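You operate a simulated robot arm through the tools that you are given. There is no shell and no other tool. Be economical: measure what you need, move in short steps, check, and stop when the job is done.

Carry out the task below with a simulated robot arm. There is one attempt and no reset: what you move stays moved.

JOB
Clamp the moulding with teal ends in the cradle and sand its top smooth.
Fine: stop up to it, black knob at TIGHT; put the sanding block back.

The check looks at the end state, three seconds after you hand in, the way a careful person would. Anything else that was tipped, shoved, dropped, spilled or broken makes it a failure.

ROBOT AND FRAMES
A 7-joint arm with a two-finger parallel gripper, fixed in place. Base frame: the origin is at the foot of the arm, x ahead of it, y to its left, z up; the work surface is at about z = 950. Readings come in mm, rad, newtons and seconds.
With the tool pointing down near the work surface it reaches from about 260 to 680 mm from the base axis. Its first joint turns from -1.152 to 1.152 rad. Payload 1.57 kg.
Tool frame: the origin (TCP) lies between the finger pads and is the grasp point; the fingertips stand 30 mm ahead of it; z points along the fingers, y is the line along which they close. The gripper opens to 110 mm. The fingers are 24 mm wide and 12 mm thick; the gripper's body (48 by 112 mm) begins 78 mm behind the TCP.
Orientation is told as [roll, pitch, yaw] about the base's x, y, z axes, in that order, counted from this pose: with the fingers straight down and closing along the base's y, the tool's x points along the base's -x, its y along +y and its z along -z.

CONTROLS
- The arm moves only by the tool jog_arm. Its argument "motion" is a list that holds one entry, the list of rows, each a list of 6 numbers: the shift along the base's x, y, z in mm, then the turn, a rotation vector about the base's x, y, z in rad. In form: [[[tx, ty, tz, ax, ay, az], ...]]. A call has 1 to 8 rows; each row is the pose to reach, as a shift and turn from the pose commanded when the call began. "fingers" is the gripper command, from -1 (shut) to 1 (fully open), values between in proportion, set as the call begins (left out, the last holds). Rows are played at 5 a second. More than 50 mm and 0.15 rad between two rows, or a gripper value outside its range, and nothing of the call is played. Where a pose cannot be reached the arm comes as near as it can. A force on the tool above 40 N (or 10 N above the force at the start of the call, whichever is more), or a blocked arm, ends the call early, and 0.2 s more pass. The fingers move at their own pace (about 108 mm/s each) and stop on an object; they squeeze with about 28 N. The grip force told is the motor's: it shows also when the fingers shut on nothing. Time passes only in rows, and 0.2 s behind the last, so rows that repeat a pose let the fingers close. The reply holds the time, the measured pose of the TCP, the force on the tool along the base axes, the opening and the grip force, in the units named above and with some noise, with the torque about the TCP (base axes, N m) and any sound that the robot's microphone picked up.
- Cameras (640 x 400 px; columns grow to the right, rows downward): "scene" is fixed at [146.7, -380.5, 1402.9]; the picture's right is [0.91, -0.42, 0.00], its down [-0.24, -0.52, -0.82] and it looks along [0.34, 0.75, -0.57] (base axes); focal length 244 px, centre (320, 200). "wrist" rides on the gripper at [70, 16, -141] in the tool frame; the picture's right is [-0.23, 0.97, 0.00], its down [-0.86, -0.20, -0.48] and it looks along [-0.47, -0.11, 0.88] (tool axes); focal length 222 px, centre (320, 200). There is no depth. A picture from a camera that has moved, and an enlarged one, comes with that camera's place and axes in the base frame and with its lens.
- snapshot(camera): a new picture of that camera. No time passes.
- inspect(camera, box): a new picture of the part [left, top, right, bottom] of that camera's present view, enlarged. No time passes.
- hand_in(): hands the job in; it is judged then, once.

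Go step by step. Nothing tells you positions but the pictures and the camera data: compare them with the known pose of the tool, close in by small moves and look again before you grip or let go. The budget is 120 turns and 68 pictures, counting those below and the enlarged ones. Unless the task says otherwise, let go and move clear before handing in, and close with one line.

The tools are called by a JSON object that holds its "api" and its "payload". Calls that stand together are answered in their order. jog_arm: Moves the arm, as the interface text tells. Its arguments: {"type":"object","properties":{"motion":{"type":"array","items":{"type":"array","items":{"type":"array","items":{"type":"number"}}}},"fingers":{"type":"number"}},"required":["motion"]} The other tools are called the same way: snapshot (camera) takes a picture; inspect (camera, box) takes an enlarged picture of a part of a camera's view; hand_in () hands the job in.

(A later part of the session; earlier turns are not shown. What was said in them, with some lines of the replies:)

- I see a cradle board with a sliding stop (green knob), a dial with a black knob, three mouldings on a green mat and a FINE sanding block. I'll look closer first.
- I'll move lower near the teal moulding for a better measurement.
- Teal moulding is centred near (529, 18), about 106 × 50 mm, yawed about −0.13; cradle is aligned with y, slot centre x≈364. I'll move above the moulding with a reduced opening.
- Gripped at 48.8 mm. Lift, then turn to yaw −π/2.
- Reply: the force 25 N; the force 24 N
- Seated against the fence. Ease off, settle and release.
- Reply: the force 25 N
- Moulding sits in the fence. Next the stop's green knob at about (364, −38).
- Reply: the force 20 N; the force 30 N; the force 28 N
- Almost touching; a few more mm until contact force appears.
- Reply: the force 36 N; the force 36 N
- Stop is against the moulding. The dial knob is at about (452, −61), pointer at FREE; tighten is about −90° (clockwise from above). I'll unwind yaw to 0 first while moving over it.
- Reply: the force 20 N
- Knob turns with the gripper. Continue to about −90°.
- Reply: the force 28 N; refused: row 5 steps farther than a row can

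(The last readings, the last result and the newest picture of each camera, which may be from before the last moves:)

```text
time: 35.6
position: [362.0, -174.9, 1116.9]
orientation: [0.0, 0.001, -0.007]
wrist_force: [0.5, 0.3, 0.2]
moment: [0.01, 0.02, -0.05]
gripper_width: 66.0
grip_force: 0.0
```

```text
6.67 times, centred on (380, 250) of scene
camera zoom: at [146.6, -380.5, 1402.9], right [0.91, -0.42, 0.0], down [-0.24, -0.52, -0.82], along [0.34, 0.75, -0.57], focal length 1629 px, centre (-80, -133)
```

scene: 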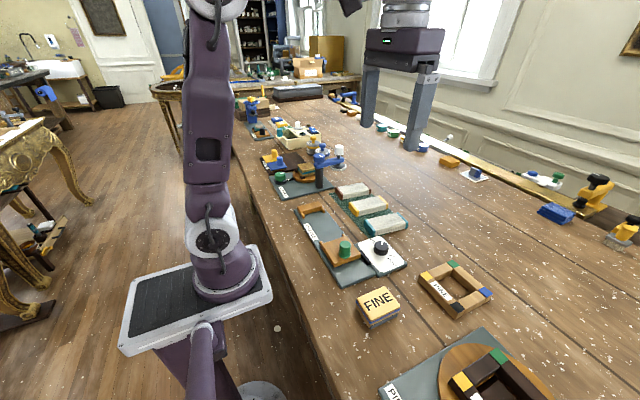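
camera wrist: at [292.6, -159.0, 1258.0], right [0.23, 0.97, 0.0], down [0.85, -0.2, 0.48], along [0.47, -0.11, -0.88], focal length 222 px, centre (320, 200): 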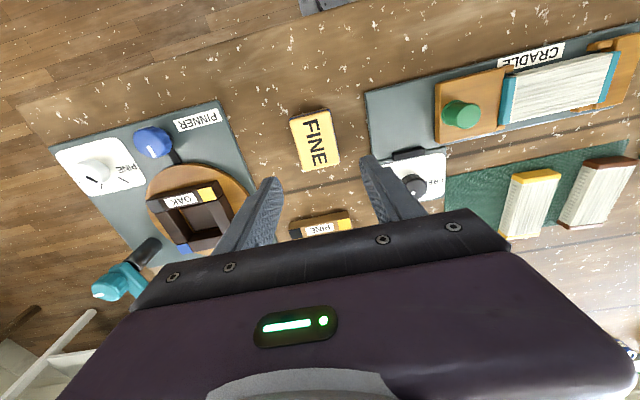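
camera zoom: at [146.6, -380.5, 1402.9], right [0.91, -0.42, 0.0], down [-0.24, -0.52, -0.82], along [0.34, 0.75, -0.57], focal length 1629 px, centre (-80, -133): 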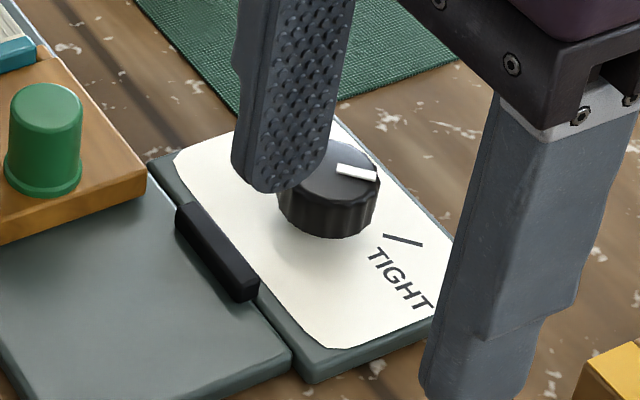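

Dial reads TIGHT. Sanding block: centre (360, −180), 47 mm wide in y, yaw 0. Descend on it.

{"api": "jog_arm", "payload": {"motion": [[[-2.6, -5.5, -40, 0, 0, 0], [-2.6, -5.5, -80, 0, 0, 0], [-2.6, -5.5, -92, 0, 0, 0], [-2.6, -5.5, -92, 0, 0, 0]]]}}

{"api": "snapshot", "payload": {"camera": "wrist"}}

{"api": "inspect", "payload": {"camera": "scene", "box": [320, 220, 440, 330]}}

```text
time: 36.6
position: [360.7, -181.5, 1023.5]
orientation: [0.0, -0.001, -0.01]
wrist_force: [-0.6, 0.3, 0.2]
moment: [0.01, 0.03, 0.01]
gripper_width: 66.0
grip_force: 0.0
```

```text
24 pictures are left
camera wrist: at [290.4, -165.7, 1164.6], right [0.24, 0.97, 0.0], down [0.85, -0.21, 0.48], along [0.47, -0.11, -0.88], focal length 222 px, centre (320, 200)
```

wrist: 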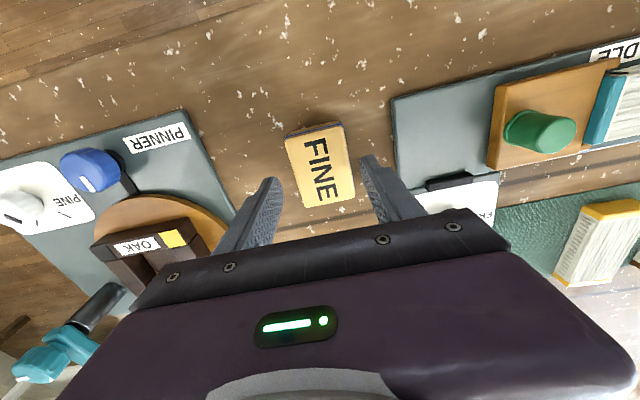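

```text
3.64 times, centred on (380, 275) of scene
camera zoom: at [146.7, -380.5, 1402.9], right [0.91, -0.42, 0.0], down [-0.24, -0.52, -0.82], along [0.34, 0.75, -0.57], focal length 888 px, centre (102, -73)
```

zoom: 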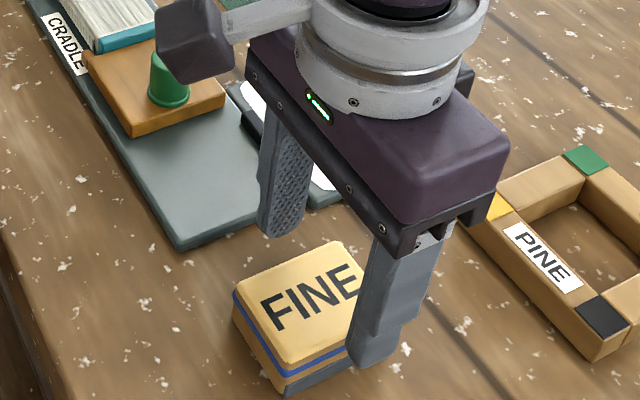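

{"api": "jog_arm", "payload": {"motion": [[[-2, 0.5, -20, 0, 0, 0.008], [-2, 0.5, -36, 0, 0, 0.008], [-2, 0.5, -36, 0, 0, 0.008]]]}}

{"api": "jog_arm", "payload": {"motion": [[[0, 0, 0, 0, 0, 0], [0, 0, 0, 0, 0, 0], [0, 0, 0, 0, 0, 0]]], "fingers": -1}}

```text
time: 37.4
position: [359.1, -178.8, 987.6]
orientation: [0.0, 0.001, -0.003]
wrist_force: [0.2, 0.6, -1.1]
moment: [0.0, 0.0, -0.02]
gripper_width: 66.0
grip_force: 0.1
```

```text
time: 38.2
position: [357.3, -178.7, 988.7]
orientation: [0.0, 0.001, -0.002]
wrist_force: [0.5, -0.1, 0.0]
moment: [-0.02, 0.0, 0.0]
gripper_width: 49.0
grip_force: 28.3
```

{"api": "jog_arm", "payload": {"motion": [[[0, 0, 40, 0, 0, 0], [0, 0, 80, 0, 0, 0], [2, 45, 80, 0, 0, 0], [4, 93, 80, 0, 0, 0], [6, 140, 80, 0, 0, 0], [6, 187, 80, 0, 0, 0], [6, 234, 80, 0, 0, 0], [6, 279, 80, 0, 0, 0]]]}}

{"api": "inspect", "payload": {"camera": "wrist", "box": [200, 40, 440, 240]}}

{"api": "inspect", "payload": {"camera": "scene", "box": [290, 150, 400, 260]}}

```text
time: 40.0
position: [363.3, 101.4, 1071.0]
orientation: [0.001, -0.001, -0.001]
wrist_force: [-0.3, -0.2, -0.7]
moment: [0.0, -0.02, 0.04]
gripper_width: 49.2
grip_force: 28.2
```

```text
2.00 times, centred on (320, 140) of wrist
camera zoom: at [293.7, 116.8, 1210.9], right [0.23, 0.97, 0.0], down [0.85, -0.2, 0.48], along [0.47, -0.11, -0.88], focal length 444 px, centre (320, 320)
```

zoom: 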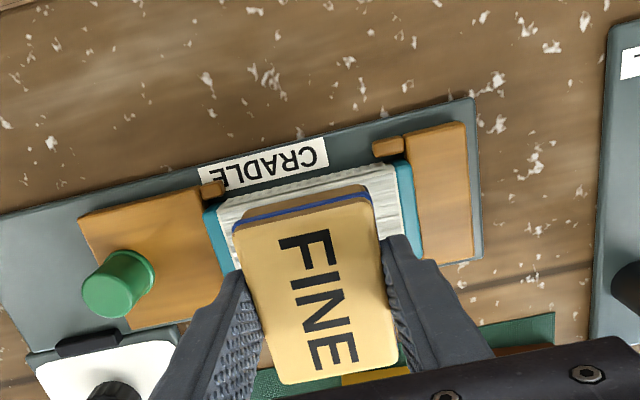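

```text
3.64 times, centred on (345, 205) of scene
camera zoom: at [146.6, -380.5, 1402.9], right [0.91, -0.42, 0.0], down [-0.24, -0.52, -0.82], along [0.34, 0.75, -0.57], focal length 888 px, centre (229, 182)
```

zoom: 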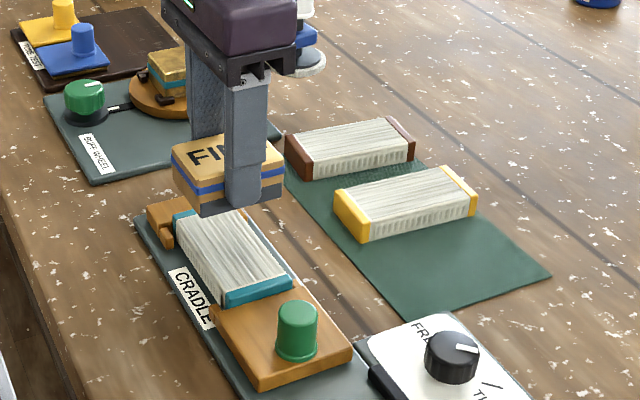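

{"api": "jog_arm", "payload": {"motion": [[[0, -2, -20, 0, 0, 0], [0, -2, -38, 0, 0, 0], [0, -2, -41, 0, 0, 0], [0, -2, -43, 0, 0, 0], [0, -2, -43, 0, 0, 0]]]}}

```text
time: 41.2
position: [364.0, 98.6, 1024.1]
orientation: [-0.001, 0.0, -0.003]
wrist_force: [-0.4, 1.0, -0.1]
moment: [0.05, 0.05, 0.02]
gripper_width: 49.3
grip_force: 28.1
```

{"api": "jog_arm", "payload": {"motion": [[[0, 0, -1.5, 0, 0, 0], [0, 0, -3, 0, 0, 0], [0, 0, -3, 0, 0, 0]]]}}

```text
time: 42.0
position: [363.5, 97.5, 1023.5]
orientation: [0.0, 0.0, -0.003]
wrist_force: [-0.1, -0.2, -0.7]
moment: [0.0, 0.01, 0.03]
gripper_width: 49.1
grip_force: 28.5
```

{"api": "jog_arm", "payload": {"motion": [[[0, 0, -1, 0, 0, 0], [0, 0, -2, 0, 0, 0], [0, 0, -2, 0, 0, 0]]]}}

{"api": "inspect", "payload": {"camera": "scene", "box": [305, 170, 385, 240]}}

```text
time: 42.8
position: [365.1, 97.6, 1020.3]
orientation: [0.001, 0.001, -0.001]
wrist_force: [-0.4, -0.4, -0.7]
moment: [-0.02, 0.0, -0.02]
gripper_width: 49.1
grip_force: 27.4
```

```text
5.71 times, centred on (345, 205) of scene
camera zoom: at [146.7, -380.5, 1402.9], right [0.91, -0.42, 0.0], down [-0.24, -0.52, -0.82], along [0.34, 0.75, -0.57], focal length 1396 px, centre (177, 171)
```

zoom: 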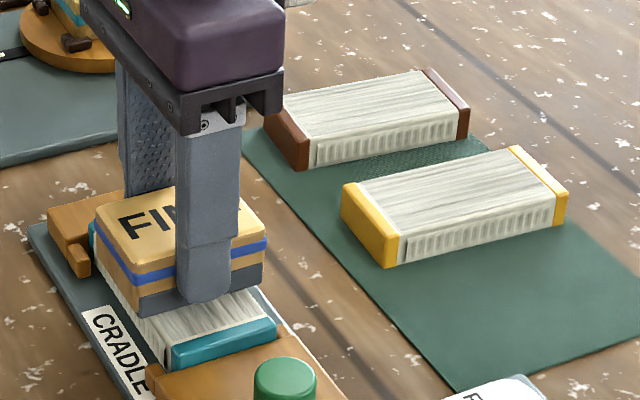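

{"api": "jog_arm", "payload": {"motion": [[[0, 0, -1, 0, 0, 0], [0, 0, -2, 0, 0, 0], [0, 0, -2, 0, 0, 0]]]}}

```text
time: 43.6
position: [364.6, 96.6, 1019.9]
orientation: [-0.001, -0.002, 0.0]
wrist_force: [-1.6, -0.5, 27.8]
moment: [-0.06, 0.0, 0.0]
gripper_width: 48.9
grip_force: 27.9
```

Contact with the moulding top at ~28 N. Ease slightly and stroke lengthwise.

{"api": "jog_arm", "payload": {"motion": [[[0, 0, 0.5, 0, 0, 0], [0, 10, 0.5, 0, 0, 0], [0, 20, 0.5, 0, 0, 0], [0, 28, 0.5, 0, 0, 0], [0, 18, 0.5, 0, 0, 0], [0, 8, 0.5, 0, 0, 0], [0, 0, 0.5, 0, 0, 0]]]}}

```text
time: 45.2
position: [365.6, 96.4, 1019.6]
orientation: [-0.001, 0.001, -0.003]
wrist_force: [0.3, 3.6, 6.5]
moment: [0.14, -0.07, 0.02]
gripper_width: 48.9
grip_force: 28.0
```

{"api": "jog_arm", "payload": {"motion": [[[0, -10, -0.2, 0, 0, 0], [0, -20, -0.2, 0, 0, 0], [0, -30, -0.2, 0, 0, 0], [0, -20, -0.2, 0, 0, 0], [0, -10, -0.2, 0, 0, 0], [0, 5, -0.2, 0, 0, 0], [0, 18, -0.2, 0, 0, 0], [0, 30, -0.2, 0, 0, 0]]]}}

{"api": "jog_arm", "payload": {"motion": [[[0, -12, 0, 0, 0, 0], [0, -24, 0, 0, 0, 0], [0, -36, 0, 0, 0, 0], [0, -48, 0, 0, 0, 0], [0, -60, 0, 0, 0, 0], [0, -60, 0, 0, 0, 0]]]}}

{"api": "inspect", "payload": {"camera": "scene", "box": [305, 170, 385, 240]}}

{"api": "inspect", "payload": {"camera": "wrist", "box": [240, 60, 480, 240]}}

```text
time: 47.0
position: [363.8, 129.6, 1018.5]
orientation: [-0.001, 0.0, -0.002]
wrist_force: [0.5, -0.1, 0.8]
moment: [-0.04, 0.02, 0.01]
gripper_width: 49.0
grip_force: 28.1
```

```text
time: 48.4
position: [364.8, 68.1, 1019.8]
orientation: [0.0, 0.0, -0.003]
wrist_force: [-0.3, 0.2, 0.1]
moment: [-0.01, 0.01, 0.01]
gripper_width: 49.3
grip_force: 28.1
```

```text
5.71 times, centred on (345, 205) of scene
camera zoom: at [146.7, -380.5, 1402.9], right [0.91, -0.42, 0.0], down [-0.24, -0.52, -0.82], along [0.34, 0.75, -0.57], focal length 1396 px, centre (177, 171)
```

zoom: 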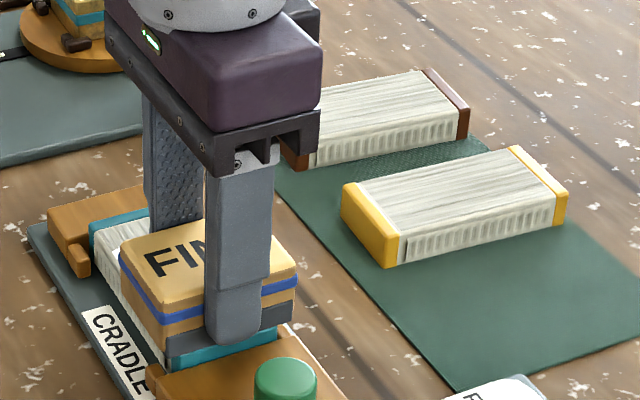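

```text
2.22 times, centred on (360, 150) of wrist
camera zoom: at [294.7, 83.2, 1160.1], right [0.23, 0.97, 0.0], down [0.85, -0.2, 0.48], along [0.47, -0.11, -0.88], focal length 494 px, centre (231, 311)
```

zoom: 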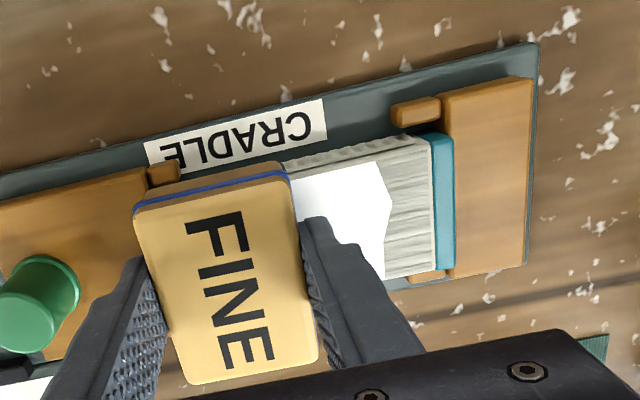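

Sanding works: a smooth white patch is visible, but contact was lost near the far end. Press again and continue.

{"api": "jog_arm", "payload": {"motion": [[[0, 0, -0.6, 0, 0, 0], [0, 0, -1.2, 0, 0, 0], [0, 0, -1.2, 0, 0, 0]]]}}

```text
time: 49.2
position: [365.3, 67.5, 1019.1]
orientation: [0.001, -0.001, 0.001]
wrist_force: [-1.0, 0.8, 28.1]
moment: [0.06, 0.06, 0.0]
gripper_width: 49.0
grip_force: 28.2
```

{"api": "jog_arm", "payload": {"motion": [[[0, 10, 0.2, 0, 0, 0], [0, 20, 0.2, 0, 0, 0], [0, 30, 0.2, 0, 0, 0], [0, 40, 0.1, 0, 0, 0], [0, 50, 0, 0, 0, 0], [0, 58, 0, 0, 0, 0], [0, 63, 0, 0, 0, 0]]]}}

{"api": "jog_arm", "payload": {"motion": [[[0, -8, -0.3, 0, 0, 0], [0, -16, -0.3, 0, 0, 0], [0, -24, -0.3, 0, 0, 0], [0, -16, -0.3, 0, 0, 0], [0, -8, -0.3, 0, 0, 0], [0, 0, -0.3, 0, 0, 0], [0, 0, -0.3, 0, 0, 0]]]}}

{"api": "inspect", "payload": {"camera": "wrist", "box": [160, 60, 480, 240]}}

```text
time: 50.8
position: [363.5, 129.7, 1018.3]
orientation: [0.0, 0.0, -0.002]
wrist_force: [-0.5, -10.3, 27.1]
moment: [-0.35, 0.03, 0.01]
gripper_width: 48.9
grip_force: 27.9
```

```text
time: 52.4
position: [364.2, 129.9, 1017.4]
orientation: [0.0, -0.001, 0.0]
wrist_force: [-0.3, -5.5, 12.8]
moment: [-0.16, 0.01, 0.0]
gripper_width: 48.9
grip_force: 28.1
```

```text
2.00 times, centred on (320, 150) of wrist
camera zoom: at [294.2, 145.6, 1158.2], right [0.23, 0.97, 0.0], down [0.85, -0.2, 0.48], along [0.47, -0.11, -0.88], focal length 444 px, centre (320, 300)
```

zoom: 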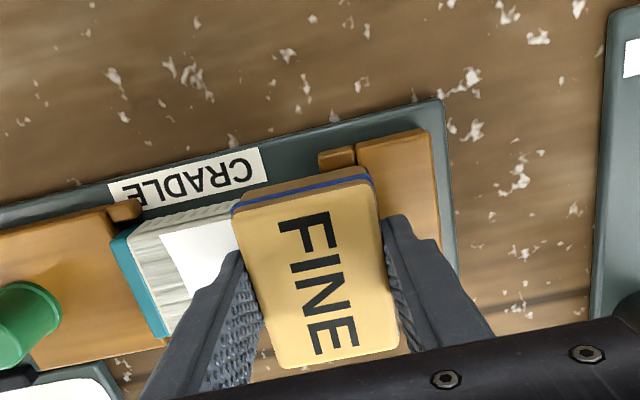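

{"api": "jog_arm", "payload": {"motion": [[[0, -12, -0.3, 0, 0, 0], [0, -24, -0.3, 0, 0, 0], [0, -36, -0.3, 0, 0, 0], [0, -48, -0.3, 0, 0, 0], [0, -58, -0.3, 0, 0, 0], [0, -65, -0.3, 0, 0, 0], [0, -65, -0.3, 0, 0, 0]]]}}

{"api": "jog_arm", "payload": {"motion": [[[0, 8, -0.5, 0, 0, 0], [0, 16, -0.5, 0, 0, 0], [0, 8, -0.5, 0, 0, 0], [0, 0, -0.5, 0, 0, 0], [0, -5, -0.5, 0, 0, 0], [0, 5, -0.5, 0, 0, 0], [0, 15, -0.5, 0, 0, 0], [0, 25, -0.5, 0, 0, 0]]]}}

{"api": "inspect", "payload": {"camera": "wrist", "box": [160, 60, 480, 240]}}

```text
time: 54.0
position: [365.3, 65.8, 1016.9]
orientation: [0.0, 0.0, -0.002]
wrist_force: [0.4, 3.5, 8.6]
moment: [0.15, -0.01, -0.02]
gripper_width: 49.0
grip_force: 28.0
```

```text
time: 55.8
position: [364.1, 90.6, 1015.7]
orientation: [0.001, 0.001, -0.002]
wrist_force: [-0.6, -10.6, 26.9]
moment: [-0.32, -0.03, -0.03]
gripper_width: 48.9
grip_force: 28.3
```

```text
2.00 times, centred on (320, 150) of wrist
camera zoom: at [294.5, 105.4, 1157.1], right [0.23, 0.97, 0.0], down [0.85, -0.2, 0.48], along [0.47, -0.11, -0.88], focal length 444 px, centre (320, 300)
```

zoom: 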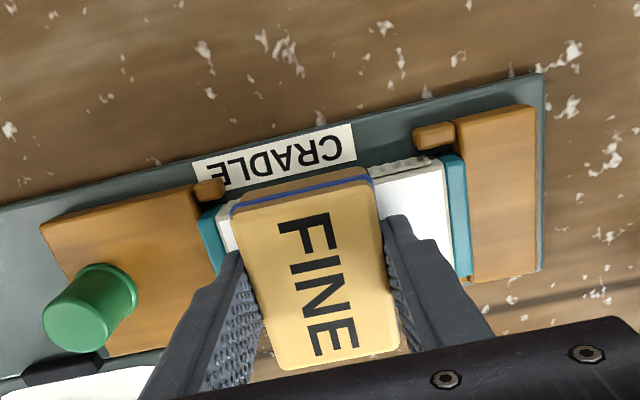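

Both ends look smooth now. Lift and inspect.

{"api": "jog_arm", "payload": {"motion": [[[0, 0, 10, 0, 0, 0], [0, 0, 40, 0, 0, 0], [0, -40, 55, 0, 0, 0], [0, -85, 55, 0, 0, 0], [0, -130, 55, 0, 0, 0], [0, -130, 55, 0, 0, 0]]]}}

{"api": "inspect", "payload": {"camera": "scene", "box": [300, 170, 390, 250]}}

{"api": "inspect", "payload": {"camera": "wrist", "box": [280, 40, 600, 240]}}

```text
time: 57.2
position: [363.9, -37.8, 1072.7]
orientation: [0.0, -0.001, 0.001]
wrist_force: [-0.7, 0.3, -1.1]
moment: [-0.02, 0.0, -0.01]
gripper_width: 48.9
grip_force: 27.6
```

```text
5.00 times, centred on (345, 210) of scene
camera zoom: at [146.6, -380.5, 1402.9], right [0.91, -0.42, 0.0], down [-0.24, -0.52, -0.82], along [0.34, 0.75, -0.57], focal length 1222 px, centre (195, 150)
```

zoom: 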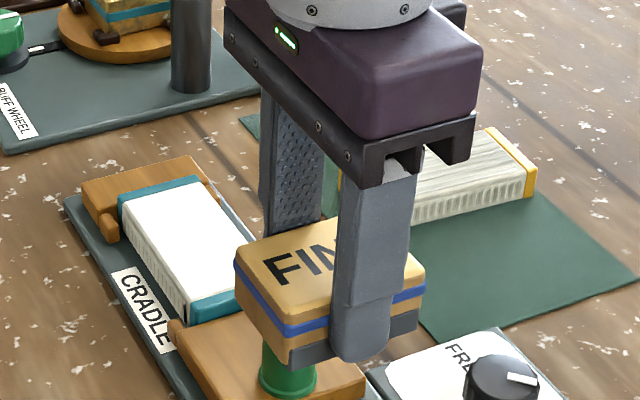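

```text
2.00 times, centred on (440, 140) of wrist
camera zoom: at [294.1, -22.9, 1213.1], right [0.23, 0.97, 0.0], down [0.85, -0.2, 0.48], along [0.47, -0.11, -0.88], focal length 444 px, centre (80, 320)
```

zoom: 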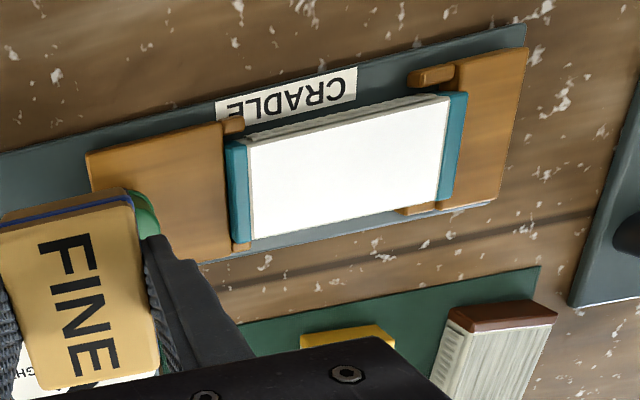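

The top is fully smooth. Return the sanding block to its place.

{"api": "jog_arm", "payload": {"motion": [[[-2, -45, 0, 0, 0, 0], [-4, -92, 0, 0, 0, 0], [-6.4, -139.3, 0, 0, 0, 0], [-6.4, -139.3, -35, 0, 0, 0], [-6.4, -139.3, -70, 0, 0, 0], [-6.4, -139.3, -80, 0, 0, 0], [-6.4, -139.3, -80, 0, 0, 0]]]}}

{"api": "inspect", "payload": {"camera": "scene", "box": [320, 220, 440, 330]}}

```text
time: 58.8
position: [358.6, -177.4, 992.0]
orientation: [0.002, 0.0, -0.002]
wrist_force: [-0.2, -0.3, 0.0]
moment: [0.01, 0.02, 0.01]
gripper_width: 49.1
grip_force: 27.5
```

```text
3.64 times, centred on (380, 275) of scene
camera zoom: at [146.7, -380.5, 1402.9], right [0.91, -0.42, 0.0], down [-0.24, -0.52, -0.82], along [0.34, 0.75, -0.57], focal length 888 px, centre (102, -73)
```

zoom: 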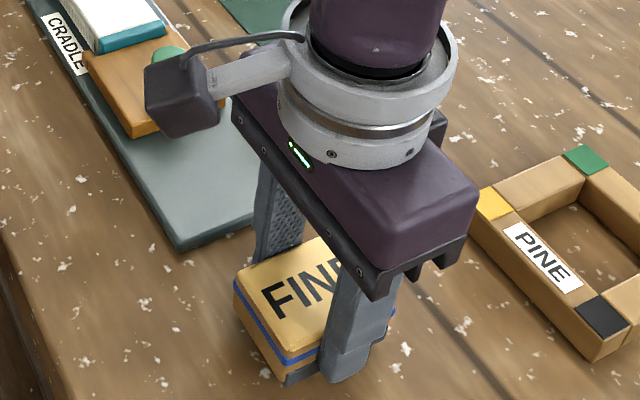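

{"api": "jog_arm", "payload": {"motion": [[[0, 0, -1.5, 0, 0, 0], [0, 0, -3, 0, 0, 0], [0, 0, -4.5, 0, 0, 0], [0, 0, -4.5, 0, 0, 0]]]}}

```text
time: 59.8
position: [358.6, -178.1, 987.4]
orientation: [-0.001, 0.0, -0.002]
wrist_force: [0.0, -0.2, -1.1]
moment: [0.02, 0.01, 0.01]
gripper_width: 49.0
grip_force: 27.8
```

{"api": "jog_arm", "payload": {"motion": [[[0, 0, -1, 0, 0, 0], [0, 0, -2, 0, 0, 0], [0, 0, -2.5, 0, 0, 0], [0, 0, -2.5, 0, 0, 0]]]}}

```text
time: 60.8
position: [359.0, -178.4, 984.4]
orientation: [0.0, -0.002, 0.0]
wrist_force: [-0.6, 1.4, 11.5]
moment: [0.1, 0.07, 0.06]
gripper_width: 48.9
grip_force: 28.2
```

Block is resting on the table. Release and lift clear.

{"api": "jog_arm", "payload": {"motion": [[[0, 0, 0.5, 0, 0, 0], [0, 0, 0.5, 0, 0, 0], [0, 0, 0.5, 0, 0, 0], [0, 0, 30, 0, 0, 0], [0, 0, 75, 0, 0, 0], [0, 0, 120, 0, 0, 0], [0, 0, 165, 0, 0, 0], [0, 0, 165, 0, 0, 0]]], "fingers": 0.2}}

{"api": "snapshot", "payload": {"camera": "scene"}}

{"api": "inspect", "payload": {"camera": "wrist", "box": [260, 20, 640, 240]}}

{"api": "inspect", "payload": {"camera": "scene", "box": [290, 180, 430, 330]}}

```text
time: 62.6
position: [355.1, -177.2, 1148.7]
orientation: [0.0, 0.001, -0.003]
wrist_force: [-0.2, -0.6, 0.1]
moment: [-0.01, 0.0, -0.03]
gripper_width: 66.1
grip_force: 0.0
```

```text
12 pictures are left
```

scene: 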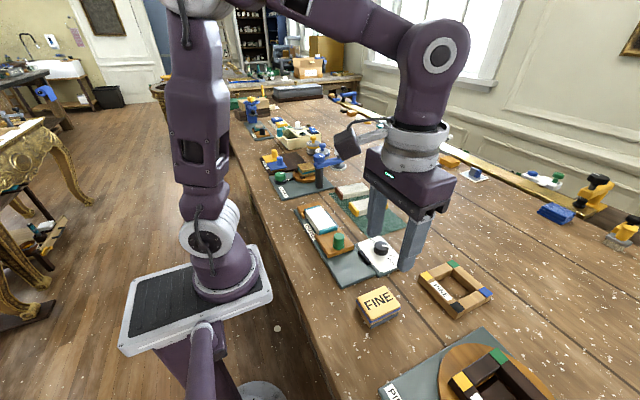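

```text
1.68 times, centred on (450, 130) of wrist
camera zoom: at [285.9, -162.3, 1290.1], right [0.23, 0.97, 0.0], down [0.85, -0.2, 0.48], along [0.47, -0.11, -0.88], focal length 374 px, centre (101, 318)
```

zoom: 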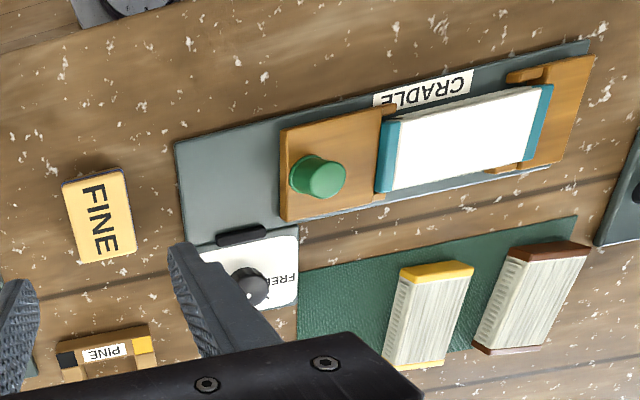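

```text
2.67 times, centred on (360, 255) of scene
camera zoom: at [146.6, -380.5, 1402.9], right [0.91, -0.42, 0.0], down [-0.24, -0.52, -0.82], along [0.34, 0.75, -0.57], focal length 652 px, centre (213, 53)
```

zoom: 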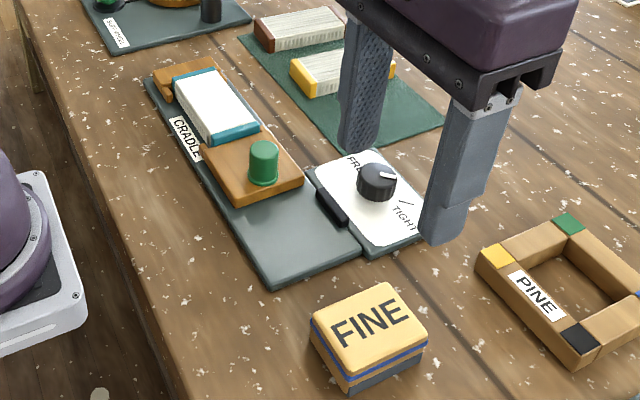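

{"api": "inspect", "payload": {"camera": "scene", "box": [325, 205, 405, 275]}}

{"api": "inspect", "payload": {"camera": "wrist", "box": [460, 60, 620, 150]}}

```text
5.71 times, centred on (365, 240) of scene
camera zoom: at [146.6, -380.5, 1402.9], right [0.91, -0.42, 0.0], down [-0.24, -0.52, -0.82], along [0.34, 0.75, -0.57], focal length 1396 px, centre (63, -29)
```

zoom: 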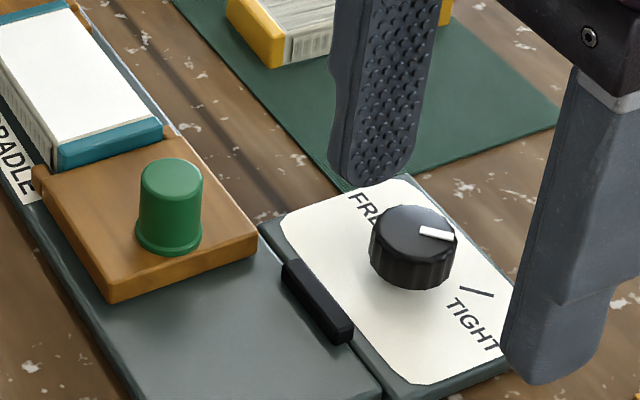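

```text
4.00 times, centred on (540, 105) of wrist
camera zoom: at [285.9, -162.3, 1290.1], right [0.23, 0.97, 0.0], down [0.85, -0.2, 0.48], along [0.47, -0.11, -0.88], focal length 888 px, centre (-560, 580)
```

zoom: 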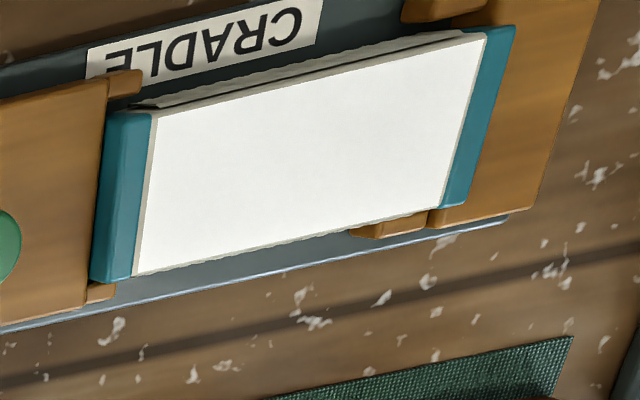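

The moulding is clamped with the stop up to it, the knob points at TIGHT, the top is smooth and the sanding block is back. Nothing else looks moved and the gripper is clear, so I'm handing in.

{"api": "hand_in", "payload": {}}

```text
The job is handed in.
```

I clamped the teal-ended moulding in the cradle with the stop up to it, turned the black knob to TIGHT, sanded the top smooth and put the FINE sanding block back; I've handed it in.
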